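You operate a simulated robot arm through the tools that you are given. There is no shell and no other tool. Be economical: measure what you need, move in short steps, check, and stop when the job is done.

Carry out the task below with a simulated two-armed robot. There is one attempt and no reset: what you move stays moved.

TASK
Take the lid off the yellow pot and lay it down on the floor of the hoist cradle.

The check looks at the end state, three seconds after you hand in, the way a careful person would. Anything else that was tipped, shoved, dropped, spilled or broken makes it a failure. A push-on lid holds only when it is set on centred and level and pressed home; a screw cap is set on level and turned clockwise until tight.

THE ROBOT
Two 7-joint arms with two-finger parallel grippers on one trunk, on a base that drives. Base frame: it is fixed to the floor where the robot stands at the start and does not move with it; the origin is under the middle of the robot, x ahead of it, y to its left, z up; the surface under the hand at the start is at about z = 0.72. Units: m, degrees, N and s.
The left shoulder is at the start at [0.062, 0.198, 1.029], the right one opposite. With the tool pointing down near the work surface each hand reaches from about 0.28 to 0.7 m from the robot's upright axis, wherever it stands, measured 20 degrees to its own side. Payload 1.57 kg a hand.
Tool frame (each hand has its own): the origin (TCP) lies between the finger pads and is the grasp point; the fingertips stand 0.03 m ahead of it; z points along the fingers, y is the line along which they close. Largest opening 0.11 m; finger width 0.024, thickness 0.012; the body of the gripper, 0.048 by 0.112 m, starts 0.078 m behind the TCP.
Orientation is told as [roll, pitch, yaw] about the base's x, y, z axes, in that order, counted from this pose: with the fingers straight down and closing along the base's y, the tool's x points along the base's -x, its y along +y and its z along -z.

THE INTERFACE
- The arms move only by the tool apply_moves. It takes "left_moves", "right_moves" or both (then of equal length, played together; a hand with none holds still); each is a list of rows, each a list of 7 numbers: the shift along the tool's x, y, z in m, then the turn, a rotation vector about the tool's x, y, z in degrees, then the closure, from 0 (fully open) to 1 (shut). In form: [[dx, dy, dz, wx, wy, wz, jaw], ...]. A call has 1 to 10 rows; each row is the pose to reach, as a shift and turn from the pose commanded when the call began, along the tool's axes at that moment. Each row takes 0.2 s and may step no farther than 0.05 m and 8.6 degrees from the row before; otherwise, or with a gripper value out of range, the whole call is refused. Where a pose cannot be reached the arm comes as near as it can. A force on the tool above 40 N (or 10 N above the force at the start of the call, whichever is more), or a blocked arm, ends the call early, and 0.2 s more pass. The fingers move at their own pace (about 0.072 m/s each) and stop on an object; they squeeze with about 25 N. The grip force told is the motor's: it shows also when the fingers shut on nothing. Time passes only in rows, and 0.2 s behind the last, so rows that repeat a pose let the fingers close. It gives the time, the measured TCP pose, the force on the tool (base axes), the opening and the grip force at its end, in the units of the frame above (readings bear some noise), with the torque about the TCP (base axes, N m) and any sound that the robot's microphone picked up.
- Cameras (640 x 400 px; columns grow to the right, rows downward): "scene" is now at [0.0832, 0.0304, 1.6064]; the picture's right is [0.42, -0.91, 0.00], its down [-0.77, -0.36, -0.53] and it looks along [0.48, 0.23, -0.85] (base axes); focal length 293 px, centre (320, 200). "left" rides on the left gripper at [0.07, -0.016, -0.141] in its tool frame; the picture's right is [0.23, 0.97, 0.00], its down [-0.86, 0.20, -0.48] and it looks along [-0.47, 0.11, 0.88] (tool axes); focal length 222 px, centre (320, 200). "right" rides on the right gripper at [0.07, 0.016, -0.141] in its tool frame; the picture's right is [-0.23, 0.97, 0.00], its down [-0.85, -0.20, -0.48] and it looks along [-0.47, -0.11, 0.88] (tool axes); focal length 222 px, centre (320, 200). There is no depth. A picture from a camera that has moved, and an enlarged one, comes with that camera's place and axes in the base frame and with its lens. The place of the scene camera against the robot may be out by one fixed shift of up to 0.018 m in any direction.
- grab_frame(camera): a new picture of that camera. No time passes.
- slide_trunk(by): slides the trunk up (or, below 0, down) by that many m; the arms and the scene camera ride with it, the base frame stays. It gives what a move gives, with no picture.
- steer(legs): drives the robot by 1 to 6 legs, each [ahead, left, turn to the left] in m, m and degrees, along the robot's own axes; the way and the turn of a leg run together, so that a leg with both is an arc; at most 1.5 m and 180 degrees a leg. The arms and the cameras ride along, it lands a little off, and it stops where it bumps. It gives what a move gives.
- aim_head(pan, tilt): turns the head with the scene camera to pan (to the left, within 86 degrees either way) and tilt (down, from -29 to 69), counted from straight ahead of the robot. It gives what a move gives.
- inspect(camera, box): a new picture of the part [left, top, right, bottom] of that camera's present view, enlarged. No time passes.
- finish_job(): hands the job in; it is judged then, once.

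Work in short steps. Places have to be worked out from the pictures, the camera data and where the tool is seen: move nearer, look again, correct. Check each grasp and each placing, and mend what went wrong. You have 120 turns and 92 pictures in all, those below and enlarged ones among them. Open the grippers and draw the arms clear of the work before you hand the job in, unless the task says otherwise; then end with one line.

The tools are called as a command line: name --argument value ..., lists and objects as JSON in quotes. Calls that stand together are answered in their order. apply_moves: Moves the arms, as the interface text tells. Its arguments: {"type":"object","properties":{"left_moves":{"type":"array","items":{"type":"array","items":{"type":"number"}}},"right_moves":{"type":"array","items":{"type":"array","items":{"type":"number"}}}},"required":[]} The other tools are called the same way: slide_trunk (by) slides the trunk up or down; steer (legs) drives the base; aim_head (pan, tilt) turns the head that bears the scene camera; grab_frame (camera) takes a picture; inspect (camera, box) takes an enlarged picture of a part of a camera's view; finish_job () hands the job in.

At the start:

```text
clock: 0.0
left_tool_pos: [0.4037, 0.3236, 1.0098]
left_tool_rot: [-0.1, 0.0, 0.0]
left_force: [-0.4, -0.2, -0.5]
left_moment: [0.02, 0.05, 0.0]
left_finger_gap: 0.1101
left_grip_force: 0.2
right_tool_pos: [0.3756, -0.0652, 0.9992]
right_tool_rot: [0.0, 0.1, 0.0]
right_force: [-0.4, -0.5, -0.6]
right_moment: [-0.03, -0.02, 0.02]
right_finger_gap: 0.1101
right_grip_force: 0.0
trunk travel left (down, up): [-0.625, 0.365]
robot x, y, heading: [0.002, 0.0001, 0.0]
head pan, tilt: [25.1, 57.8]
```

scene: 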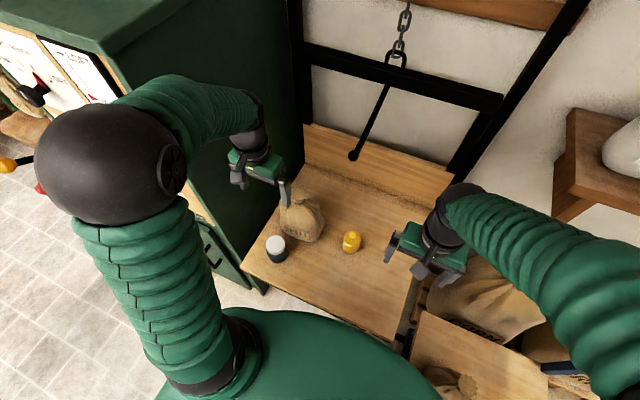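
right: 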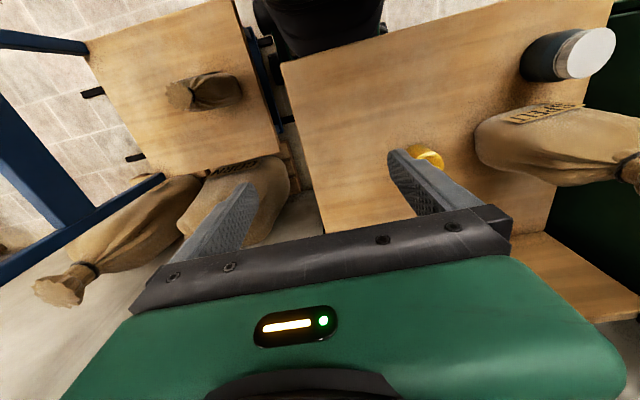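
left: 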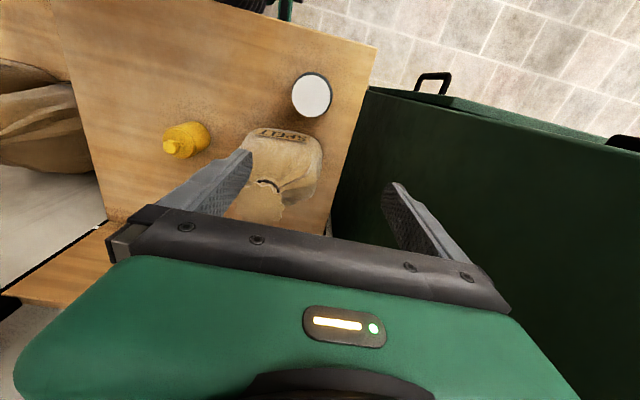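

The pot stands on the table ahead, but I haven't identified the cradle yet. I'll enlarge the pot and look at the hoist and the right side.

inspect --camera "scene" --box '[240, 180, 400, 280]'

aim_head --pan -25 --tilt 45

grab_frame --camera "scene"

```text
4.00 times, centred on (320, 230) of scene
camera zoom: at [0.0832, 0.0304, 1.6064], right [0.42, -0.91, 0.0], down [-0.77, -0.36, -0.53], along [0.48, 0.23, -0.85], focal length 1173 px, centre (320, 80)
```

zoom: 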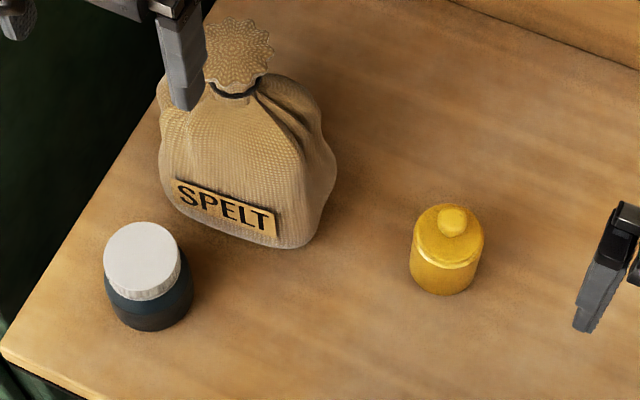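

```text
clock: 1.2
left_tool_pos: [0.402, 0.3238, 1.0106]
left_tool_rot: [0.0, -0.1, 0.1]
left_force: [-0.2, -0.8, -0.1]
left_moment: [0.0, -0.03, -0.01]
left_finger_gap: 0.1099
left_grip_force: 0.1
right_tool_pos: [0.3739, -0.0646, 0.9994]
right_tool_rot: [-0.1, 0.1, 0.1]
right_force: [-0.1, 0.7, 0.1]
right_moment: [0.0, -0.04, 0.01]
right_finger_gap: 0.1102
right_grip_force: 0.1
trunk travel left (down, up): [-0.625, 0.365]
robot x, y, heading: [-0.0002, -0.0018, -0.0]
head pan, tilt: [-25.0, 45.0]
```

```text
87 pictures are left
camera scene: at [0.0944, -0.0332, 1.6233], right [-0.42, -0.91, 0.0], down [-0.64, 0.3, -0.71], along [0.64, -0.3, -0.71], focal length 293 px, centre (320, 200)
```

scene: 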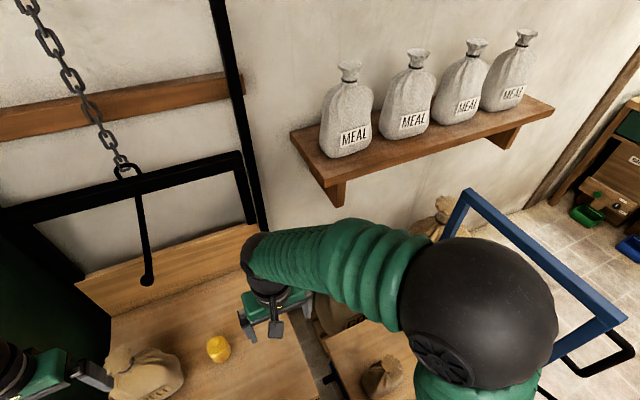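

A blue-framed trolley stands at right, and a chain hoist at the table. I'll look up at the hoist and to the left.

aim_head --pan 10 --tilt 15

grab_frame --camera "scene"

aim_head --pan 80 --tilt 25

grab_frame --camera "scene"

aim_head --pan -75 --tilt 30

grab_frame --camera "scene"

```text
clock: 2.2
left_tool_pos: [0.4029, 0.3248, 1.0094]
left_tool_rot: [0.1, 0.0, 0.0]
left_force: [-0.1, -0.7, 0.7]
left_moment: [0.01, 0.0, -0.01]
left_finger_gap: 0.11
left_grip_force: 0.1
right_tool_pos: [0.3748, -0.0655, 1.0004]
right_tool_rot: [0.0, 0.0, 0.1]
right_force: [0.2, 0.9, -0.1]
right_moment: [0.01, 0.0, -0.02]
right_finger_gap: 0.11
right_grip_force: 0.0
trunk travel left (down, up): [-0.625, 0.365]
robot x, y, heading: [-0.0017, 0.0005, -0.0]
head pan, tilt: [10.0, 15.0]
```

```text
86 pictures are left
camera scene: at [0.1127, 0.0173, 1.67], right [0.17, -0.98, 0.0], down [-0.26, -0.05, -0.97], along [0.95, 0.17, -0.26], focal length 293 px, centre (320, 200)
```

scene: 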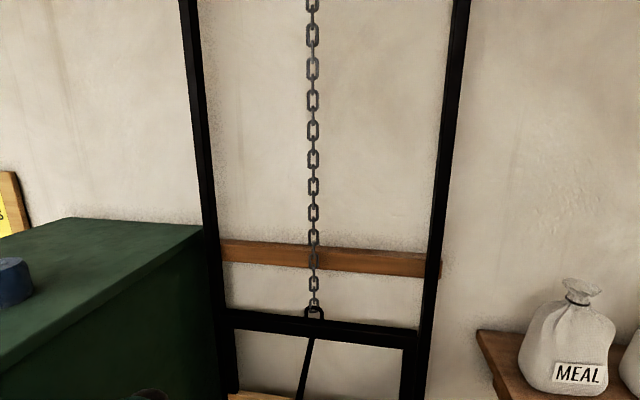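

```text
clock: 3.6
left_tool_pos: [0.4015, 0.3241, 1.0099]
left_tool_rot: [-0.1, 0.0, 0.1]
left_force: [-0.4, 0.4, -0.1]
left_moment: [-0.01, 0.05, -0.05]
left_finger_gap: 0.1099
left_grip_force: 0.0
right_tool_pos: [0.3745, -0.0649, 0.9996]
right_tool_rot: [0.0, 0.0, 0.0]
right_force: [0.1, 0.3, -0.2]
right_moment: [0.01, 0.0, 0.02]
right_finger_gap: 0.1097
right_grip_force: 0.0
trunk travel left (down, up): [-0.625, 0.365]
robot x, y, heading: [-0.0006, -0.0028, 0.1]
head pan, tilt: [80.0, 25.0]
```

```text
85 pictures are left
camera scene: at [0.0367, 0.092, 1.6539], right [0.98, -0.17, 0.0], down [-0.08, -0.42, -0.91], along [0.16, 0.89, -0.42], focal length 293 px, centre (320, 200)
```

scene: 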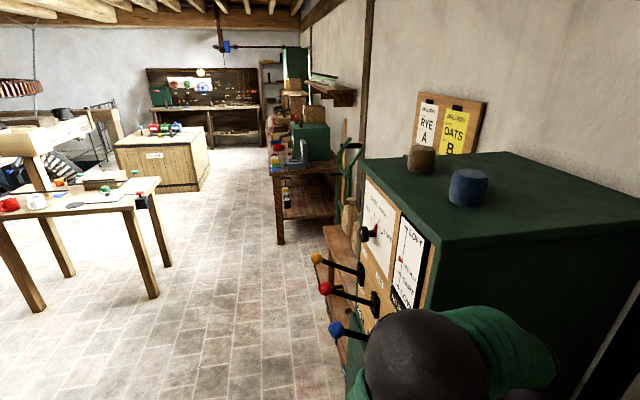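

```text
clock: 6.0
left_tool_pos: [0.4008, 0.3238, 1.0106]
left_tool_rot: [0.0, 0.1, -0.1]
left_force: [-0.2, 0.0, 0.1]
left_moment: [-0.01, 0.0, 0.02]
left_finger_gap: 0.1101
left_grip_force: 0.1
right_tool_pos: [0.3738, -0.0654, 0.9991]
right_tool_rot: [0.0, 0.0, 0.0]
right_force: [0.4, -0.3, -0.4]
right_moment: [-0.02, 0.0, 0.02]
right_finger_gap: 0.1101
right_grip_force: 0.0
trunk travel left (down, up): [-0.625, 0.365]
robot x, y, heading: [-0.0042, -0.0006, -0.1]
head pan, tilt: [-75.0, 30.0]
```

```text
84 pictures are left
camera scene: at [0.0441, -0.0863, 1.646], right [-0.97, -0.26, 0.0], down [-0.13, 0.48, -0.87], along [0.22, -0.84, -0.5], focal length 293 px, centre (320, 200)
```

scene: 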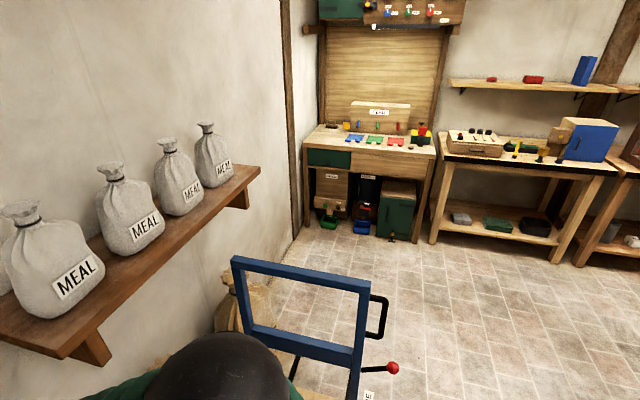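

The chain ends in a ring on a black bail around the wooden platform carrying the pot, so that platform looks like the hoist cradle. I'll confirm, and also look at the blue frame's platform.

aim_head --pan 10 --tilt 42

grab_frame --camera "scene"

aim_head --pan -45 --tilt 62

grab_frame --camera "scene"

```text
clock: 7.6
left_tool_pos: [0.4019, 0.3235, 1.0103]
left_tool_rot: [0.1, 0.0, 0.0]
left_force: [0.4, -0.6, 0.0]
left_moment: [0.01, 0.0, -0.01]
left_finger_gap: 0.1099
left_grip_force: 0.1
right_tool_pos: [0.3758, -0.0658, 1.0]
right_tool_rot: [0.1, 0.0, 0.1]
right_force: [0.8, -0.2, 0.1]
right_moment: [0.01, -0.01, 0.01]
right_finger_gap: 0.1103
right_grip_force: 0.0
trunk travel left (down, up): [-0.625, 0.365]
robot x, y, heading: [-0.0004, -0.0012, 0.2]
head pan, tilt: [10.0, 42.0]
```

```text
83 pictures are left
camera scene: at [0.103, 0.0156, 1.6276], right [0.17, -0.98, 0.0], down [-0.66, -0.12, -0.74], along [0.73, 0.13, -0.67], focal length 293 px, centre (320, 200)
```

scene: 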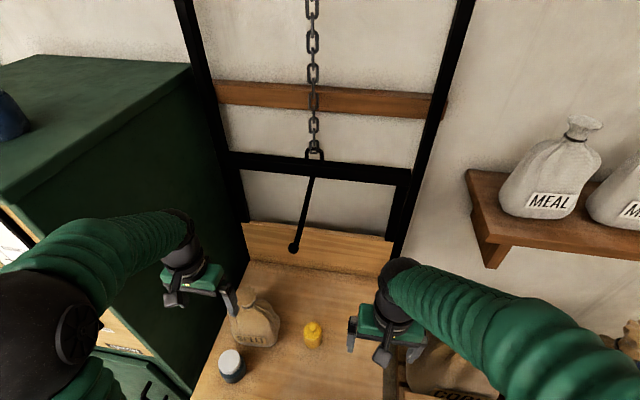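

```text
clock: 8.8
left_tool_pos: [0.4024, 0.3235, 1.0101]
left_tool_rot: [0.1, 0.0, 0.1]
left_force: [0.6, 0.3, -0.1]
left_moment: [-0.01, 0.01, -0.01]
left_finger_gap: 0.1104
left_grip_force: 0.1
right_tool_pos: [0.3747, -0.0653, 1.0001]
right_tool_rot: [0.0, -0.1, 0.0]
right_force: [0.3, -0.8, -0.3]
right_moment: [0.0, 0.01, 0.01]
right_finger_gap: 0.1101
right_grip_force: 0.1
trunk travel left (down, up): [-0.625, 0.365]
robot x, y, heading: [-0.0007, 0.0021, 0.0]
head pan, tilt: [-45.0, 62.0]
```

```text
82 pictures are left
camera scene: at [0.0661, -0.0444, 1.6016], right [-0.71, -0.71, 0.0], down [-0.63, 0.62, -0.47], along [0.33, -0.33, -0.88], focal length 293 px, centre (320, 200)
```

scene: 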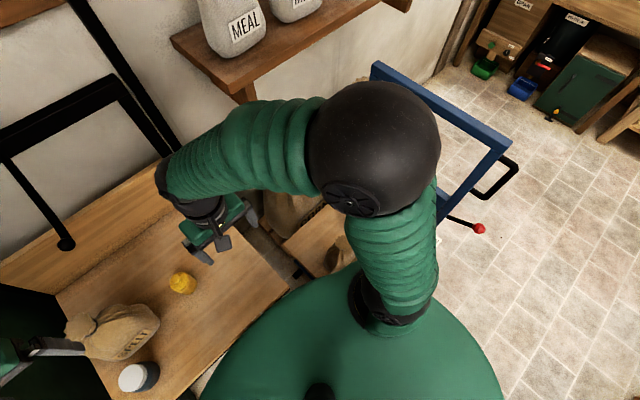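

The platform with the pot hangs on the chain, so it is the cradle, and the lid goes on its bare wood. Both cameras place the pot near (0.456, 0.096), so I'll bring the right hand above it at the same height with a bit of clearance and look.

apply_moves --right_moves '[[-0.02, 0.04, 0, 0, 0, 0, 0.3], [-0.04, 0.08, 0, 0, 0, 0, 0.3], [-0.06, 0.12, 0, 0, 0, 0, 0.3], [-0.08, 0.16, 0, 0, 0, 0, 0.3], [-0.08, 0.16, 0, 0, 0, 0, 0.3]]'

grab_frame --camera "right"

aim_head --pan 10 --tilt 60

grab_frame --camera "scene"

```text
clock: 10.0
left_tool_pos: [0.4004, 0.3215, 1.0141]
left_tool_rot: [0.0, -0.2, -0.1]
left_force: [0.1, 0.7, 0.4]
left_moment: [-0.01, -0.01, 0.01]
left_finger_gap: 0.11
left_grip_force: 0.1
right_tool_pos: [0.462, 0.0846, 1.0164]
right_tool_rot: [0.7, -1.2, -1.4]
right_force: [-8.5, -3.0, 5.6]
right_moment: [0.63, -1.0, 0.38]
right_finger_gap: 0.0767
right_grip_force: 0.1
trunk travel left (down, up): [-0.625, 0.365]
robot x, y, heading: [-0.0013, -0.001, 0.0]
head pan, tilt: [-45.0, 62.0]
```

```text
81 pictures are left
camera right: at [0.3905, 0.1009, 1.1561], right [0.25, 0.97, 0.02], down [0.84, -0.23, 0.49], along [0.48, -0.11, -0.87], focal length 222 px, centre (320, 200)
```

right: 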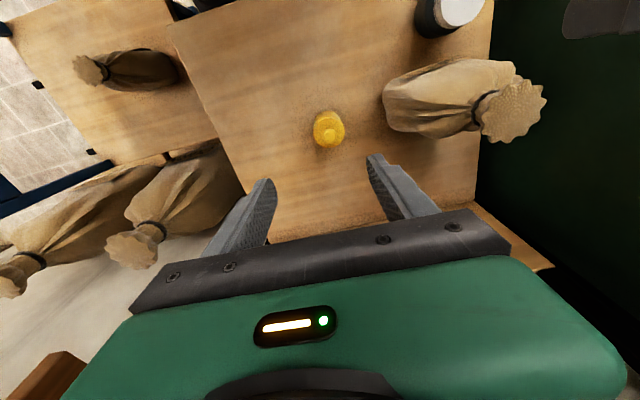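

```text
clock: 11.3
left_tool_pos: [0.3999, 0.3244, 1.0104]
left_tool_rot: [0.1, -0.1, 0.0]
left_force: [-0.9, -0.7, 0.8]
left_moment: [0.0, -0.02, -0.02]
left_finger_gap: 0.1101
left_grip_force: 0.1
right_tool_pos: [0.4608, 0.0844, 1.006]
right_tool_rot: [0.4, -0.6, -1.4]
right_force: [-2.1, 0.0, 0.0]
right_moment: [-0.03, -0.22, 0.04]
right_finger_gap: 0.0773
right_grip_force: 0.1
trunk travel left (down, up): [-0.625, 0.365]
robot x, y, heading: [0.0021, -0.0036, 0.1]
head pan, tilt: [10.0, 60.0]
```

```text
80 pictures are left
camera scene: at [0.0822, 0.0125, 1.6033], right [0.17, -0.98, 0.0], down [-0.85, -0.15, -0.5], along [0.49, 0.09, -0.87], focal length 293 px, centre (320, 200)
```

scene: 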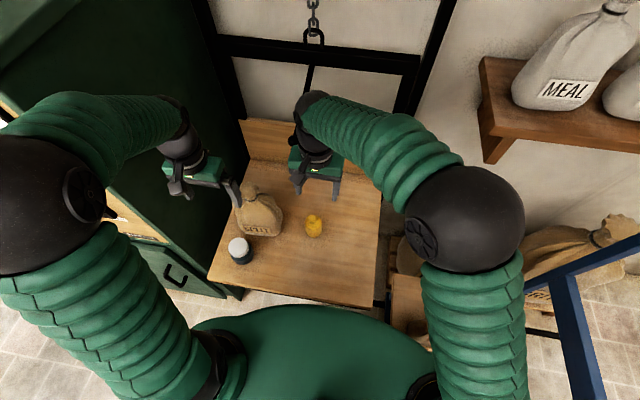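

The right wrist registered a light push, probably against the black rod hanging from the ring, whose end I triangulate near (0.52, 0.155, 1.09). I'll back off toward the robot right away and check the rod.

apply_moves --right_moves '[[0.03, -0.02, 0, 0, 0, 0, 0.3], [0.06, -0.05, 0, 0, 0, 0, 0.3], [0.09, -0.08, 0, 0, 0, 0, 0.3], [0.09, -0.08, 0, 0, 0, 0, 0.3]]'

aim_head --pan 10 --tilt 42

grab_frame --camera "scene"

```text
clock: 12.3
left_tool_pos: [0.4032, 0.3252, 1.01]
left_tool_rot: [-0.2, 0.1, 0.0]
left_force: [-1.1, -0.4, 0.2]
left_moment: [-0.03, 0.02, 0.0]
left_finger_gap: 0.1099
left_grip_force: 0.1
right_tool_pos: [0.3648, 0.0158, 0.9996]
right_tool_rot: [-0.1, 0.1, 0.3]
right_force: [0.8, -0.2, 0.1]
right_moment: [0.0, 0.04, -0.01]
right_finger_gap: 0.077
right_grip_force: 0.0
trunk travel left (down, up): [-0.625, 0.365]
robot x, y, heading: [0.0008, -0.0009, 0.1]
head pan, tilt: [10.0, 60.0]
```

```text
clock: 13.1
left_tool_pos: [0.4007, 0.3236, 1.0107]
left_tool_rot: [0.0, 0.1, 0.0]
left_force: [0.0, -0.3, 1.1]
left_moment: [0.02, 0.03, 0.01]
left_finger_gap: 0.1099
left_grip_force: 0.1
right_tool_pos: [0.3626, 0.0153, 0.9993]
right_tool_rot: [-0.2, 0.0, 0.0]
right_force: [-0.5, -0.4, -0.8]
right_moment: [0.03, -0.03, -0.01]
right_finger_gap: 0.0768
right_grip_force: 0.0
trunk travel left (down, up): [-0.625, 0.365]
robot x, y, heading: [0.0005, 0.0012, 0.2]
head pan, tilt: [10.0, 42.0]
```

```text
79 pictures are left
camera scene: at [0.1027, 0.0162, 1.6275], right [0.17, -0.98, 0.0], down [-0.66, -0.12, -0.74], along [0.73, 0.13, -0.67], focal length 293 px, centre (320, 200)
```

scene: 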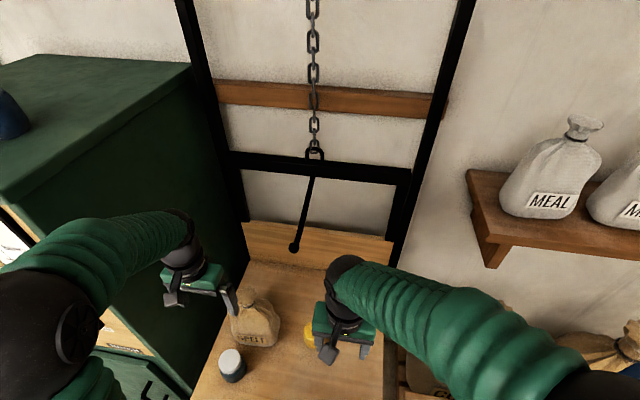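

The rod is undisturbed. I'll lower the right hand and tilt it 20° with fingertips forward so the wrist stays clear of the rod, and take a closer look at the pot with the left camera.

inspect --camera "left" --box '[140, 105, 236, 165]'

apply_moves --right_moves '[[0.01, 0.02, 0.02, 0, -7, 0, 0.3], [0.02, 0.04, 0.04, 0, -14, 0, 0.3], [0.02, 0.06, 0.07, 0, -20, 0, 0.3], [0.02, 0.08, 0.1, 0, -25, 0, 0.3], [0.02, 0.08, 0.1, 0, -25, 0, 0.3]]'

grab_frame --camera "right"

```text
6.67 times, centred on (188, 135) of left
camera zoom: at [0.3329, 0.3098, 1.1519], right [-0.23, 0.97, 0.0], down [0.85, 0.2, 0.48], along [0.47, 0.11, -0.88], focal length 1481 px, centre (1200, 633)
```

zoom: 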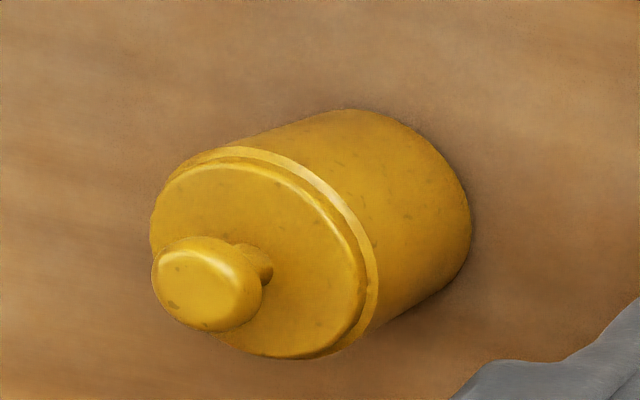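

```text
clock: 13.9
left_tool_pos: [0.4015, 0.3229, 1.0107]
left_tool_rot: [0.2, 0.0, -0.1]
left_force: [0.4, -0.8, 0.0]
left_moment: [0.03, 0.0, 0.0]
left_finger_gap: 0.1099
left_grip_force: 0.0
right_tool_pos: [0.4187, -0.0002, 0.9818]
right_tool_rot: [5.8, -22.6, -17.1]
right_force: [-1.9, 0.2, 0.0]
right_moment: [0.01, 0.01, 0.03]
right_finger_gap: 0.077
right_grip_force: 0.1
trunk travel left (down, up): [-0.625, 0.365]
robot x, y, heading: [-0.001, -0.0003, -0.0]
head pan, tilt: [10.0, 42.0]
stopped in row 4 (right hand): the arm was blocked; the commanded pose is now the measured one
```

```text
77 pictures are left
camera right: at [0.3055, 0.0368, 1.0864], right [0.45, 0.88, 0.18], down [0.51, -0.42, 0.75], along [0.73, -0.24, -0.64], focal length 222 px, centre (320, 200)
```

right: 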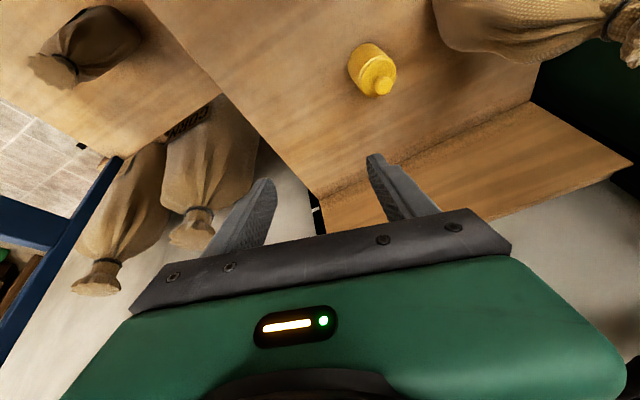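

The arm was blocked, most likely folded too close to the body. The lid has a clear knob on a narrow stem with a flat plate. I'll drive the base back 0.13 m so the tilted hand has room.

steer --legs '[[-0.13, 0, 0]]'

```text
clock: 15.2
left_tool_pos: [0.2704, 0.3171, 1.0141]
left_tool_rot: [0.2, -0.2, -0.1]
left_force: [-0.9, 0.4, 0.4]
left_moment: [0.01, -0.03, 0.01]
left_finger_gap: 0.1097
left_grip_force: 0.1
right_tool_pos: [0.2831, -0.0024, 0.9805]
right_tool_rot: [5.7, -22.5, -16.2]
right_force: [0.1, -0.5, 0.7]
right_moment: [0.01, -0.02, 0.04]
right_finger_gap: 0.0767
right_grip_force: 0.1
trunk travel left (down, up): [-0.625, 0.365]
robot x, y, heading: [-0.1298, -0.0002, 0.1]
head pan, tilt: [10.0, 42.0]
```

Room made. Now I'll untwist the hand by about 16° about its own axis while reaching forward again toward (0.38, 0.06, 0.96).

apply_moves --right_moves '[[-0.022, 0.027, 0.02, 0, 0, -5.4, 0.3], [-0.043, 0.054, 0.039, 0, 0, -10.8, 0.3], [-0.064, 0.081, 0.058, 0, 0, -16, 0.3], [-0.064, 0.081, 0.058, 0, 0, -16, 0.3]]'

grab_frame --camera "right"

grab_frame --camera "scene"

```text
clock: 15.9
left_tool_pos: [0.2801, 0.2988, 1.0161]
left_tool_rot: [1.4, 0.3, -0.2]
left_force: [0.0, -0.2, 0.1]
left_moment: [0.03, -0.01, 0.01]
left_finger_gap: 0.1099
left_grip_force: 0.0
right_tool_pos: [0.3854, 0.0386, 1.0549]
right_tool_rot: [9.8, -31.1, -7.5]
right_force: [-0.1, -0.4, -0.6]
right_moment: [0.04, 0.04, -0.01]
right_finger_gap: 0.0771
right_grip_force: 0.0
trunk travel left (down, up): [-0.625, 0.365]
robot x, y, heading: [-0.1278, -0.0027, 0.0]
head pan, tilt: [10.0, 42.0]
stopped in row 3 (right hand): the arm was blocked; the commanded pose is now the measured one
```

```text
76 pictures are left
camera right: at [0.2538, 0.0483, 1.1412], right [0.23, 0.94, 0.26], down [0.47, -0.34, 0.82], along [0.85, -0.07, -0.52], focal length 222 px, centre (320, 200)
```

right: 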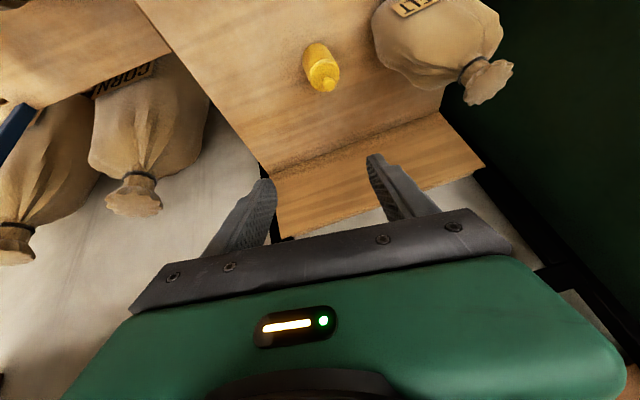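

```text
75 pictures are left
camera scene: at [-0.04, 0.0335, 1.6285], right [0.17, -0.98, 0.01], down [-0.65, -0.13, -0.75], along [0.74, 0.12, -0.67], focal length 293 px, centre (320, 200)
```

scene: 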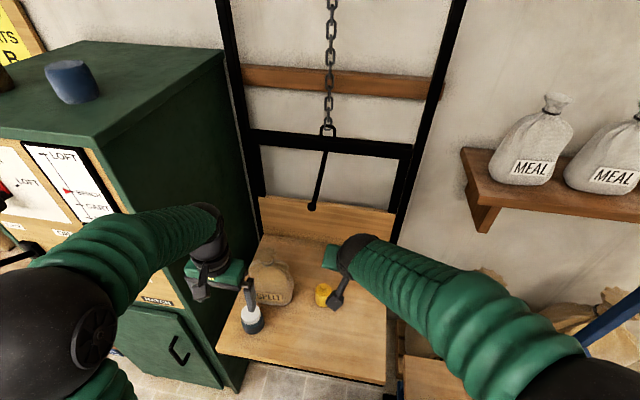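

The arm seems to run into a joint limit at strong tilt. The cradle and contents look untouched. I'll bring the right hand back to a mild 10° tilt and lower.

apply_moves --right_moves '[[0.017, -0.004, 0.015, 2.3, 7.2, -1.6, 0.3], [0.034, -0.008, 0.035, 4.7, 14.3, -3.3, 0.3], [0.051, -0.011, 0.056, 7, 21.5, -4.9, 0.3], [0.051, -0.011, 0.056, 7, 21.5, -4.9, 0.3]]'

grab_frame --camera "right"

```text
clock: 16.9
left_tool_pos: [0.2811, 0.2981, 1.017]
left_tool_rot: [1.4, 0.3, -0.1]
left_force: [0.5, -0.2, 0.0]
left_moment: [0.0, 0.02, 0.0]
left_finger_gap: 0.1098
left_grip_force: 0.1
right_tool_pos: [0.3719, 0.0383, 0.9848]
right_tool_rot: [0.1, -10.0, -0.1]
right_force: [-0.2, -1.1, -0.7]
right_moment: [0.01, 0.02, 0.02]
right_finger_gap: 0.0768
right_grip_force: 0.0
trunk travel left (down, up): [-0.625, 0.365]
robot x, y, heading: [-0.1271, 0.0038, -0.1]
head pan, tilt: [10.0, 42.0]
```

```text
74 pictures are left
camera right: at [0.2783, 0.0561, 1.1112], right [0.23, 0.97, 0.04], down [0.76, -0.2, 0.62], along [0.61, -0.11, -0.78], focal length 222 px, centre (320, 200)
```

right: 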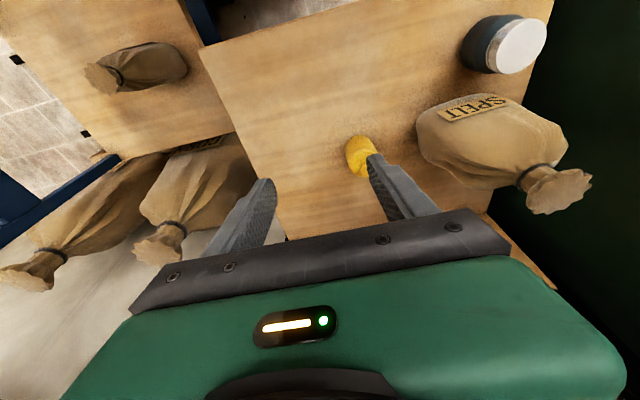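

At 10° tilt the arm follows well, and the pot again resolves to (0.46, 0.095). I'll lower and align y while adding a little more tilt.

apply_moves --right_moves '[[0.005, 0.019, 0.028, 0, 0, 0, 0.4], [0.01, 0.038, 0.056, 0, -3, 0, 0.4], [0.0145, 0.055, 0.084, 0, -7, 0, 0.4], [0.0145, 0.055, 0.084, 0, -7, 0, 0.4]]'

grab_frame --camera "right"

grab_frame --camera "scene"

```text
clock: 17.8
left_tool_pos: [0.288, 0.2838, 1.0152]
left_tool_rot: [2.3, 0.7, -0.2]
left_force: [-0.2, -0.2, -0.2]
left_moment: [0.01, 0.04, 0.0]
left_finger_gap: 0.1098
left_grip_force: 0.0
right_tool_pos: [0.4135, 0.0324, 0.9037]
right_tool_rot: [1.9, -17.4, -7.4]
right_force: [0.4, -0.7, 0.0]
right_moment: [-0.01, 0.03, -0.02]
right_finger_gap: 0.0662
right_grip_force: 0.1
trunk travel left (down, up): [-0.625, 0.365]
robot x, y, heading: [-0.1249, 0.0007, -0.0]
head pan, tilt: [10.0, 42.0]
stopped in row 4 (right hand): the arm was blocked; the commanded pose is now the measured one
```

```text
73 pictures are left
camera right: at [0.3068, 0.059, 1.0184], right [0.33, 0.94, 0.1], down [0.64, -0.3, 0.71], along [0.69, -0.17, -0.7], focal length 222 px, centre (320, 200)
```

right: 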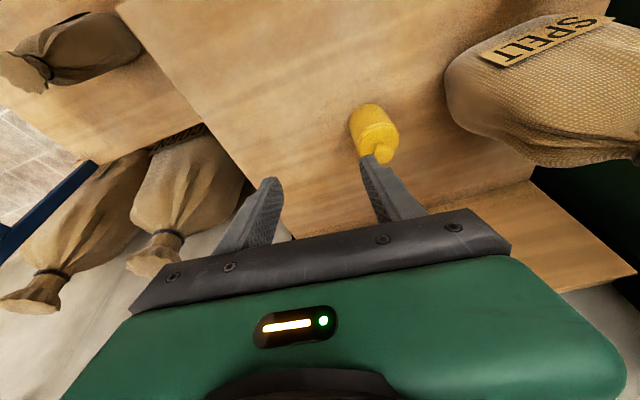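

```text
72 pictures are left
camera scene: at [-0.036, 0.031, 1.6272], right [0.17, -0.98, 0.01], down [-0.66, -0.12, -0.74], along [0.73, 0.12, -0.67], focal length 293 px, centre (320, 200)
```

scene: 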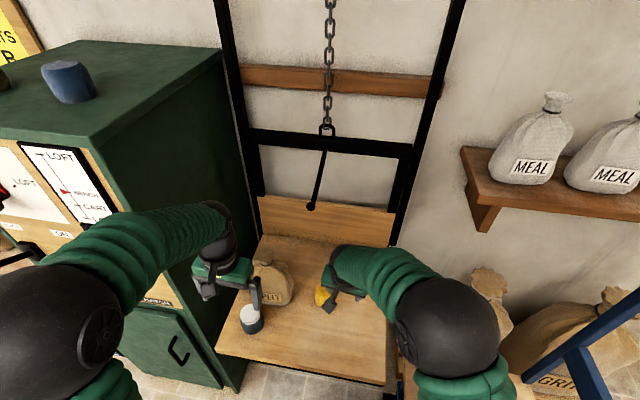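

Whenever the right arm is blocked, the left arm and the head shift slightly, so something may be touching the left arm or body. I'll look at both sides.

aim_head --pan 60 --tilt 50

grab_frame --camera "scene"

aim_head --pan -45 --tilt 62

grab_frame --camera "scene"

```text
clock: 19.0
left_tool_pos: [0.2867, 0.2878, 1.0168]
left_tool_rot: [2.0, 0.6, 0.0]
left_force: [-0.4, -0.8, -0.2]
left_moment: [0.01, -0.03, 0.03]
left_finger_gap: 0.1096
left_grip_force: 0.1
right_tool_pos: [0.4112, 0.0363, 0.9081]
right_tool_rot: [1.7, -17.5, -7.3]
right_force: [0.7, -0.1, -0.2]
right_moment: [0.0, 0.01, 0.01]
right_finger_gap: 0.0661
right_grip_force: 0.1
trunk travel left (down, up): [-0.625, 0.365]
robot x, y, heading: [-0.1282, -0.0017, 0.1]
head pan, tilt: [60.0, 50.0]
```

```text
71 pictures are left
camera scene: at [-0.0817, 0.0866, 1.6179], right [0.87, -0.5, 0.01], down [-0.38, -0.67, -0.64], along [0.33, 0.55, -0.77], focal length 293 px, centre (320, 200)
```

scene: 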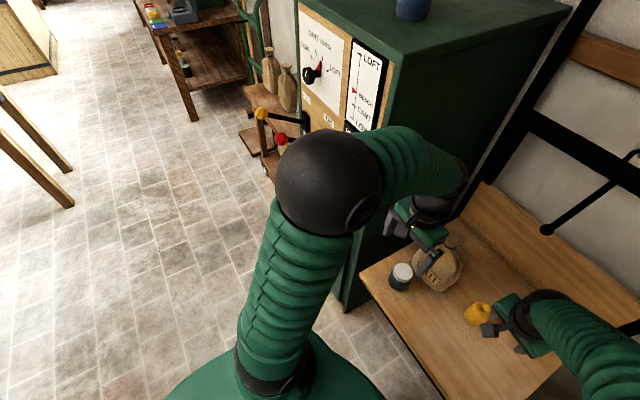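

```text
clock: 20.8
left_tool_pos: [0.2869, 0.2875, 1.0192]
left_tool_rot: [2.1, 0.6, 0.0]
left_force: [0.9, 0.7, -0.8]
left_moment: [-0.06, -0.01, -0.01]
left_finger_gap: 0.1099
left_grip_force: 0.1
right_tool_pos: [0.4126, 0.0354, 0.9082]
right_tool_rot: [1.8, -17.6, -7.2]
right_force: [0.3, 0.0, -0.6]
right_moment: [0.01, 0.01, -0.02]
right_finger_gap: 0.0659
right_grip_force: 0.0
trunk travel left (down, up): [-0.625, 0.365]
robot x, y, heading: [-0.1309, 0.0011, -0.0]
head pan, tilt: [-45.0, 62.0]
```

```text
70 pictures are left
camera scene: at [-0.0751, -0.026, 1.6045], right [-0.71, -0.71, 0.0], down [-0.62, 0.62, -0.48], along [0.34, -0.34, -0.88], focal length 293 px, centre (320, 200)
```

scene: 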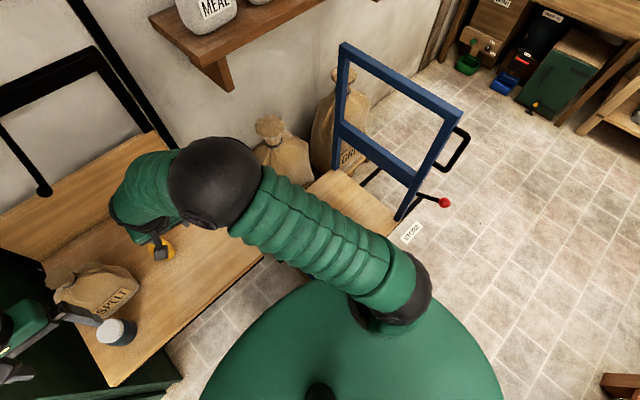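

Every blocked attempt was the right hand going left of the centreline with the yaw slipping, so this reach suits the left arm (the pot lies 9° to the left). I'll withdraw the right hand up, back and right.

apply_moves --right_moves '[[0.009, -0.025, -0.035, 0, 3, -1, 0.3], [0.018, -0.06, -0.065, 0, 6, -3, 0.3], [0.027, -0.1, -0.09, 0, 9, -5, 0.3], [0.036, -0.14, -0.11, 0, 12, -6, 0.3], [0.044, -0.177, -0.125, 0, 15, -7, 0.3], [0.044, -0.177, -0.125, 0, 15, -7, 0.3]]'

aim_head --pan 10 --tilt 45

grab_frame --camera "scene"

grab_frame --camera "left"

```text
clock: 22.2
left_tool_pos: [0.287, 0.2886, 1.0177]
left_tool_rot: [2.1, 0.6, -0.1]
left_force: [-0.6, 1.1, 0.1]
left_moment: [0.0, -0.02, -0.01]
left_finger_gap: 0.1098
left_grip_force: 0.0
right_tool_pos: [0.3112, -0.134, 1.007]
right_tool_rot: [0.4, -2.6, 0.2]
right_force: [0.0, 0.3, -0.2]
right_moment: [0.0, 0.0, 0.01]
right_finger_gap: 0.0768
right_grip_force: 0.0
trunk travel left (down, up): [-0.625, 0.365]
robot x, y, heading: [-0.1318, -0.0015, -0.1]
head pan, tilt: [-45.0, 62.0]
```

```text
clock: 23.4
left_tool_pos: [0.2854, 0.2885, 1.0171]
left_tool_rot: [2.0, 0.7, -0.1]
left_force: [0.4, -0.5, 0.3]
left_moment: [0.02, -0.05, 0.02]
left_finger_gap: 0.11
left_grip_force: 0.2
right_tool_pos: [0.3109, -0.1352, 1.0066]
right_tool_rot: [0.4, -2.6, 0.0]
right_force: [-0.2, 0.3, -0.3]
right_moment: [0.0, 0.03, -0.01]
right_finger_gap: 0.0772
right_grip_force: 0.0
trunk travel left (down, up): [-0.625, 0.365]
robot x, y, heading: [-0.1296, -0.0006, -0.3]
head pan, tilt: [10.0, 45.0]
```

```text
69 pictures are left
camera scene: at [-0.041, 0.0326, 1.6258], right [0.17, -0.98, 0.01], down [-0.69, -0.13, -0.71], along [0.7, 0.11, -0.7], focal length 293 px, centre (320, 200)
```

scene: 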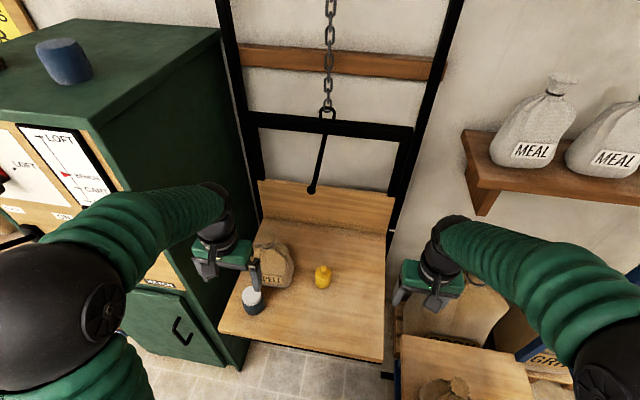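

```text
68 pictures are left
camera left: at [0.2191, 0.2675, 1.1597], right [-0.23, 0.97, 0.04], down [0.86, 0.18, 0.48], along [0.46, 0.14, -0.88], focal length 222 px, centre (320, 200)
```

left: 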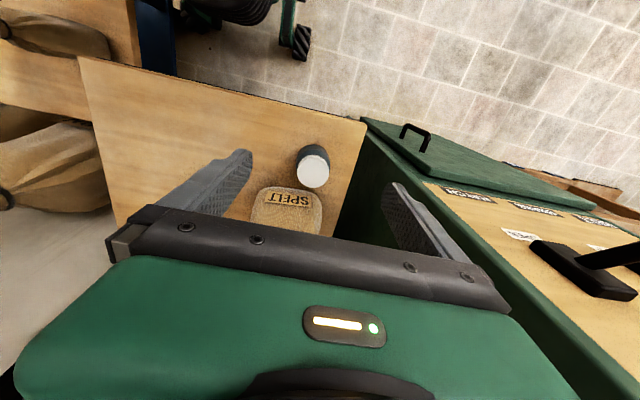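

The left hand's path is free. I'll move it inboard at this height to about (0.34, 0.13, 0.98), which also draws its elbow away from the levers.

apply_moves --left_moves '[[-0.01, -0.04, 0.0, -1, -3, 0, 0.3], [-0.025, -0.08, 0.01, -2, -6, 0, 0.3], [-0.04, -0.12, 0.02, -2, -9, 0, 0.3], [-0.055, -0.155, 0.03, -2, -12, 0, 0.3], [-0.055, -0.155, 0.03, -2, -12, 0, 0.3]]'

grab_frame --camera "left"

grab_frame --camera "scene"

```text
clock: 24.6
left_tool_pos: [0.3409, 0.1334, 0.9811]
left_tool_rot: [4.2, -11.4, -0.7]
left_force: [-0.2, 0.8, -0.2]
left_moment: [0.01, -0.01, 0.02]
left_finger_gap: 0.0769
left_grip_force: 0.1
right_tool_pos: [0.3112, -0.1351, 1.0072]
right_tool_rot: [0.4, -2.7, 0.1]
right_force: [0.0, 0.1, -0.7]
right_moment: [-0.01, 0.0, -0.01]
right_finger_gap: 0.0771
right_grip_force: 0.0
trunk travel left (down, up): [-0.625, 0.365]
robot x, y, heading: [-0.1295, 0.0018, -0.1]
head pan, tilt: [10.0, 45.0]
```

```text
67 pictures are left
camera left: at [0.2461, 0.1099, 1.1053], right [-0.23, 0.97, 0.02], down [0.74, 0.16, 0.65], along [0.63, 0.16, -0.76], focal length 222 px, centre (320, 200)
```

left: 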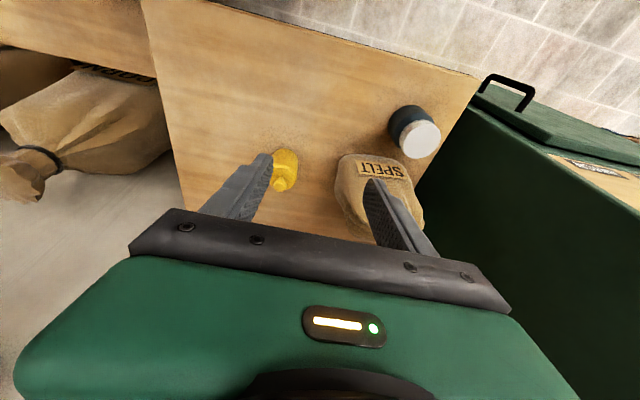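

```text
66 pictures are left
camera scene: at [-0.0411, 0.0318, 1.6259], right [0.17, -0.98, 0.01], down [-0.69, -0.13, -0.71], along [0.7, 0.11, -0.7], focal length 293 px, centre (320, 200)
```

scene: 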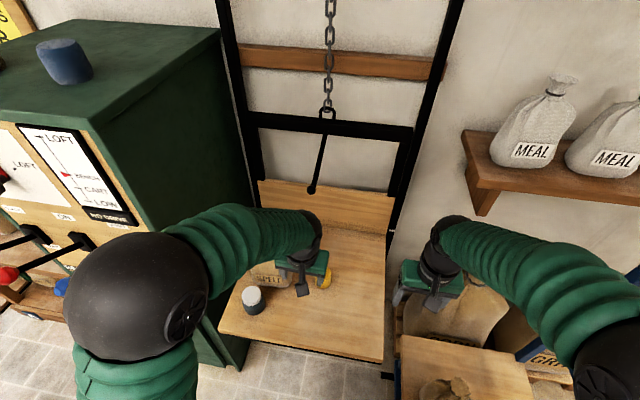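

The left arm follows freely. I'll descend to roughly (0.40, 0.10, 0.89), levelling the roll, then look again.

apply_moves --left_moves '[[-0.014, -0.013, 0.033, 1.5, 0, 0, 0.4], [-0.028, -0.026, 0.066, 3, 0, 0, 0.4], [-0.041, -0.037, 0.096, 4.2, 0, 0, 0.4], [-0.041, -0.037, 0.096, 4.2, 0, 0, 0.4]]'

grab_frame --camera "left"

```text
clock: 25.6
left_tool_pos: [0.3986, 0.103, 0.8937]
left_tool_rot: [-0.1, -11.4, -0.7]
left_force: [0.1, -0.3, 0.5]
left_moment: [0.01, 0.01, 0.03]
left_finger_gap: 0.0661
left_grip_force: 0.0
right_tool_pos: [0.3112, -0.135, 1.008]
right_tool_rot: [0.5, -2.8, 0.2]
right_force: [-0.1, 0.3, 0.1]
right_moment: [-0.01, -0.01, 0.0]
right_finger_gap: 0.0769
right_grip_force: 0.1
trunk travel left (down, up): [-0.625, 0.365]
robot x, y, heading: [-0.126, 0.002, -0.1]
head pan, tilt: [10.0, 45.0]
```

```text
65 pictures are left
camera left: at [0.3034, 0.0893, 1.0186], right [-0.21, 0.98, -0.05], down [0.75, 0.19, 0.64], along [0.63, 0.1, -0.77], focal length 222 px, centre (320, 200)
```

left: 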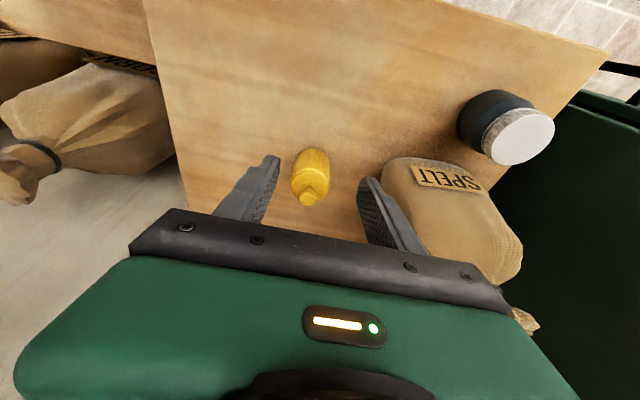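

The knob resolves to about (0.474, 0.101, 0.80). I'll move the left hand just above it, tips near z = 0.83.

apply_moves --left_moves '[[-0.02, 0, 0.01, 0, 0, 0, 0.5], [-0.04, -0.001, 0.025, 0, 0, 0, 0.5], [-0.061, -0.002, 0.042, 0, 0, 0, 0.5], [-0.061, -0.002, 0.045, 0, 0, 0, 0.5]]'

grab_frame --camera "left"

grab_frame --camera "scene"

```text
clock: 26.6
left_tool_pos: [0.4688, 0.0995, 0.8622]
left_tool_rot: [-0.2, -11.4, -0.7]
left_force: [-0.2, 0.2, 0.2]
left_moment: [0.0, -0.01, -0.06]
left_finger_gap: 0.0551
left_grip_force: 0.0
right_tool_pos: [0.3099, -0.135, 1.0071]
right_tool_rot: [0.4, -2.7, 0.1]
right_force: [-0.1, -0.1, -0.9]
right_moment: [-0.02, -0.03, -0.04]
right_finger_gap: 0.0769
right_grip_force: 0.1
trunk travel left (down, up): [-0.625, 0.365]
robot x, y, heading: [-0.1273, -0.0025, 0.3]
head pan, tilt: [10.0, 45.0]
```

```text
64 pictures are left
camera left: at [0.3727, 0.0863, 0.9864], right [-0.21, 0.98, -0.05], down [0.75, 0.19, 0.64], along [0.63, 0.1, -0.77], focal length 222 px, centre (320, 200)
```

left: 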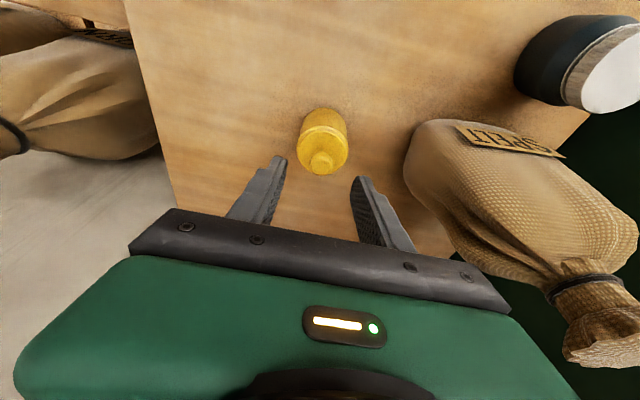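

```text
63 pictures are left
camera scene: at [-0.0403, 0.0317, 1.6258], right [0.17, -0.98, 0.01], down [-0.69, -0.13, -0.71], along [0.7, 0.11, -0.7], focal length 293 px, centre (320, 200)
```

scene: 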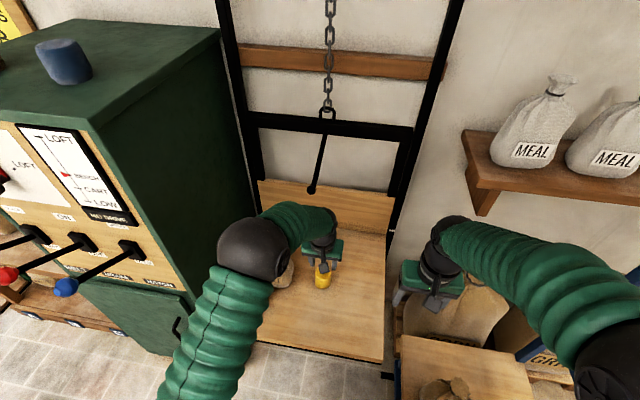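

Clear of rod and sack. The knob is at about (0.476, 0.103, 0.80), so I'll lower 4 cm onto it with a small correction and look closely.

apply_moves --left_moves '[[0.002, 0.002, 0.015, 0, 0, 0, 0.6], [0.004, 0.0035, 0.03, 0, 0, 0, 0.6], [0.005, 0.0035, 0.038, 0, 0, 0, 0.6], [0.005, 0.0035, 0.038, 0, 0, 0, 0.6]]'

inspect --camera "left" --box '[220, 100, 420, 225]'

inspect --camera "scene" --box '[256, 200, 384, 280]'

```text
clock: 27.6
left_tool_pos: [0.4709, 0.1027, 0.8237]
left_tool_rot: [-0.2, -11.3, -0.7]
left_force: [-0.2, -0.2, 0.8]
left_moment: [-0.02, 0.01, -0.02]
left_finger_gap: 0.0439
left_grip_force: 0.1
right_tool_pos: [0.3118, -0.1361, 1.0073]
right_tool_rot: [0.3, -2.7, 0.1]
right_force: [-0.1, 0.2, -0.5]
right_moment: [0.03, -0.01, 0.01]
right_finger_gap: 0.077
right_grip_force: 0.0
trunk travel left (down, up): [-0.625, 0.365]
robot x, y, heading: [-0.1288, 0.0004, 0.0]
head pan, tilt: [10.0, 45.0]
```

```text
3.20 times, centred on (320, 162) of left
camera zoom: at [0.3754, 0.0897, 0.9484], right [-0.21, 0.98, -0.05], down [0.75, 0.19, 0.64], along [0.63, 0.1, -0.77], focal length 711 px, centre (320, 320)
```

zoom: 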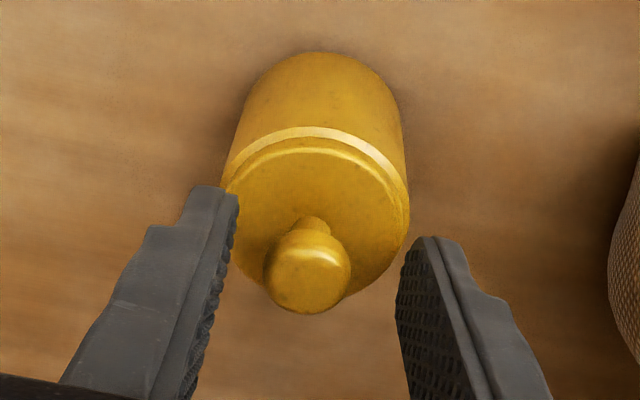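

```text
5.00 times, centred on (320, 240) of scene
camera zoom: at [-0.04, 0.0316, 1.6258], right [0.17, -0.98, 0.01], down [-0.69, -0.13, -0.71], along [0.7, 0.11, -0.7], focal length 1466 px, centre (320, 0)
```

zoom: 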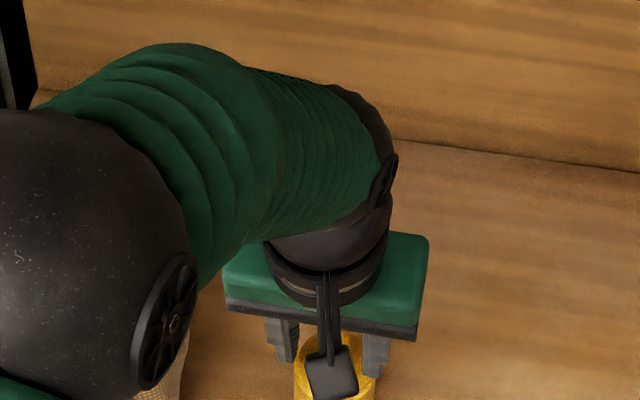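

The knob is centred between the fingers laterally. I'll nudge 3 mm forward, 4 mm down, and close on the knob.

apply_moves --left_moves '[[-0.003, -0.001, 0.005, 0, 0, 0, 0.6], [-0.003, -0.001, 0.005, 0, 0, 0, 0.8], [-0.003, -0.001, 0.005, 0, 0, 0, 1.0], [-0.003, -0.001, 0.005, 0, 0, 0, 1.0], [-0.003, -0.001, 0.005, 0, 0, 0, 1.0]]'

inspect --camera "left" --box '[220, 100, 420, 225]'

```text
clock: 28.8
left_tool_pos: [0.4749, 0.1025, 0.8186]
left_tool_rot: [-0.1, -11.3, -0.7]
left_force: [-0.2, 0.2, -0.4]
left_moment: [-0.03, 0.01, -0.03]
left_finger_gap: 0.0203
left_grip_force: 25.0
right_tool_pos: [0.3103, -0.1362, 1.0067]
right_tool_rot: [0.4, -2.7, 0.1]
right_force: [0.4, -0.1, 0.5]
right_moment: [0.03, 0.01, 0.01]
right_finger_gap: 0.077
right_grip_force: 0.0
trunk travel left (down, up): [-0.625, 0.365]
robot x, y, heading: [-0.1262, -0.0017, -0.0]
head pan, tilt: [10.0, 45.0]
heard: snap
```

```text
3.20 times, centred on (320, 162) of left
camera zoom: at [0.3794, 0.0885, 0.9437], right [-0.21, 0.98, -0.05], down [0.75, 0.19, 0.64], along [0.63, 0.1, -0.77], focal length 711 px, centre (320, 320)
```

zoom: 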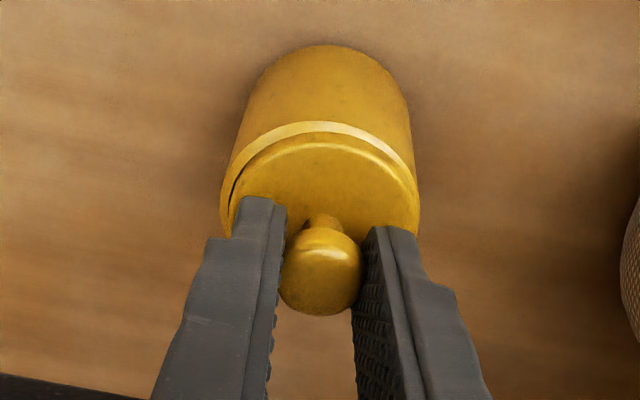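

Gripped at 20 mm; the "snap" is probably the push-on lid coming loose. I'll lift straight up slowly by 3 cm and check that the pot stays.

apply_moves --left_moves '[[-0.001, 0, -0.005, 0, 0, 0, 1], [-0.002, 0, -0.01, 0, 0, 0, 1], [-0.004, 0, -0.02, 0, 0, 0, 1], [-0.006, 0, -0.03, 0, 0, 0, 1], [-0.006, 0, -0.03, 0, 0, 0, 1]]'

inspect --camera "left" --box '[200, 75, 440, 225]'

```text
clock: 30.0
left_tool_pos: [0.4752, 0.1029, 0.8497]
left_tool_rot: [0.0, -11.3, -0.6]
left_force: [0.1, -0.1, -0.6]
left_moment: [0.02, 0.0, -0.02]
left_finger_gap: 0.02
left_grip_force: 25.3
right_tool_pos: [0.3108, -0.1346, 1.007]
right_tool_rot: [0.4, -2.7, 0.2]
right_force: [0.2, -0.5, 0.7]
right_moment: [0.02, -0.04, 0.02]
right_finger_gap: 0.077
right_grip_force: 0.0
trunk travel left (down, up): [-0.625, 0.365]
robot x, y, heading: [-0.1283, 0.0007, 0.1]
head pan, tilt: [10.0, 45.0]
```

```text
2.67 times, centred on (320, 150) of left
camera zoom: at [0.3803, 0.0891, 0.9749], right [-0.21, 0.98, -0.05], down [0.75, 0.19, 0.64], along [0.63, 0.1, -0.77], focal length 592 px, centre (320, 333)
```

zoom: 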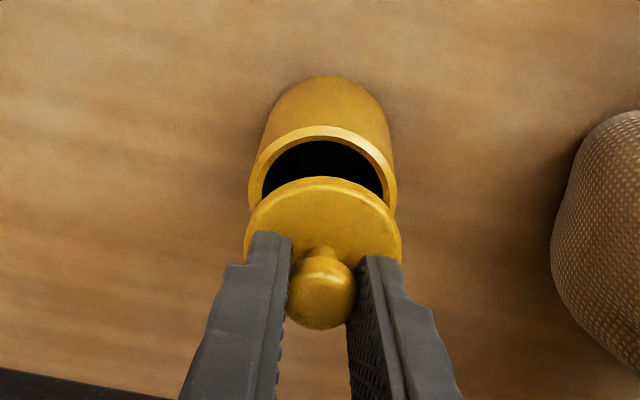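

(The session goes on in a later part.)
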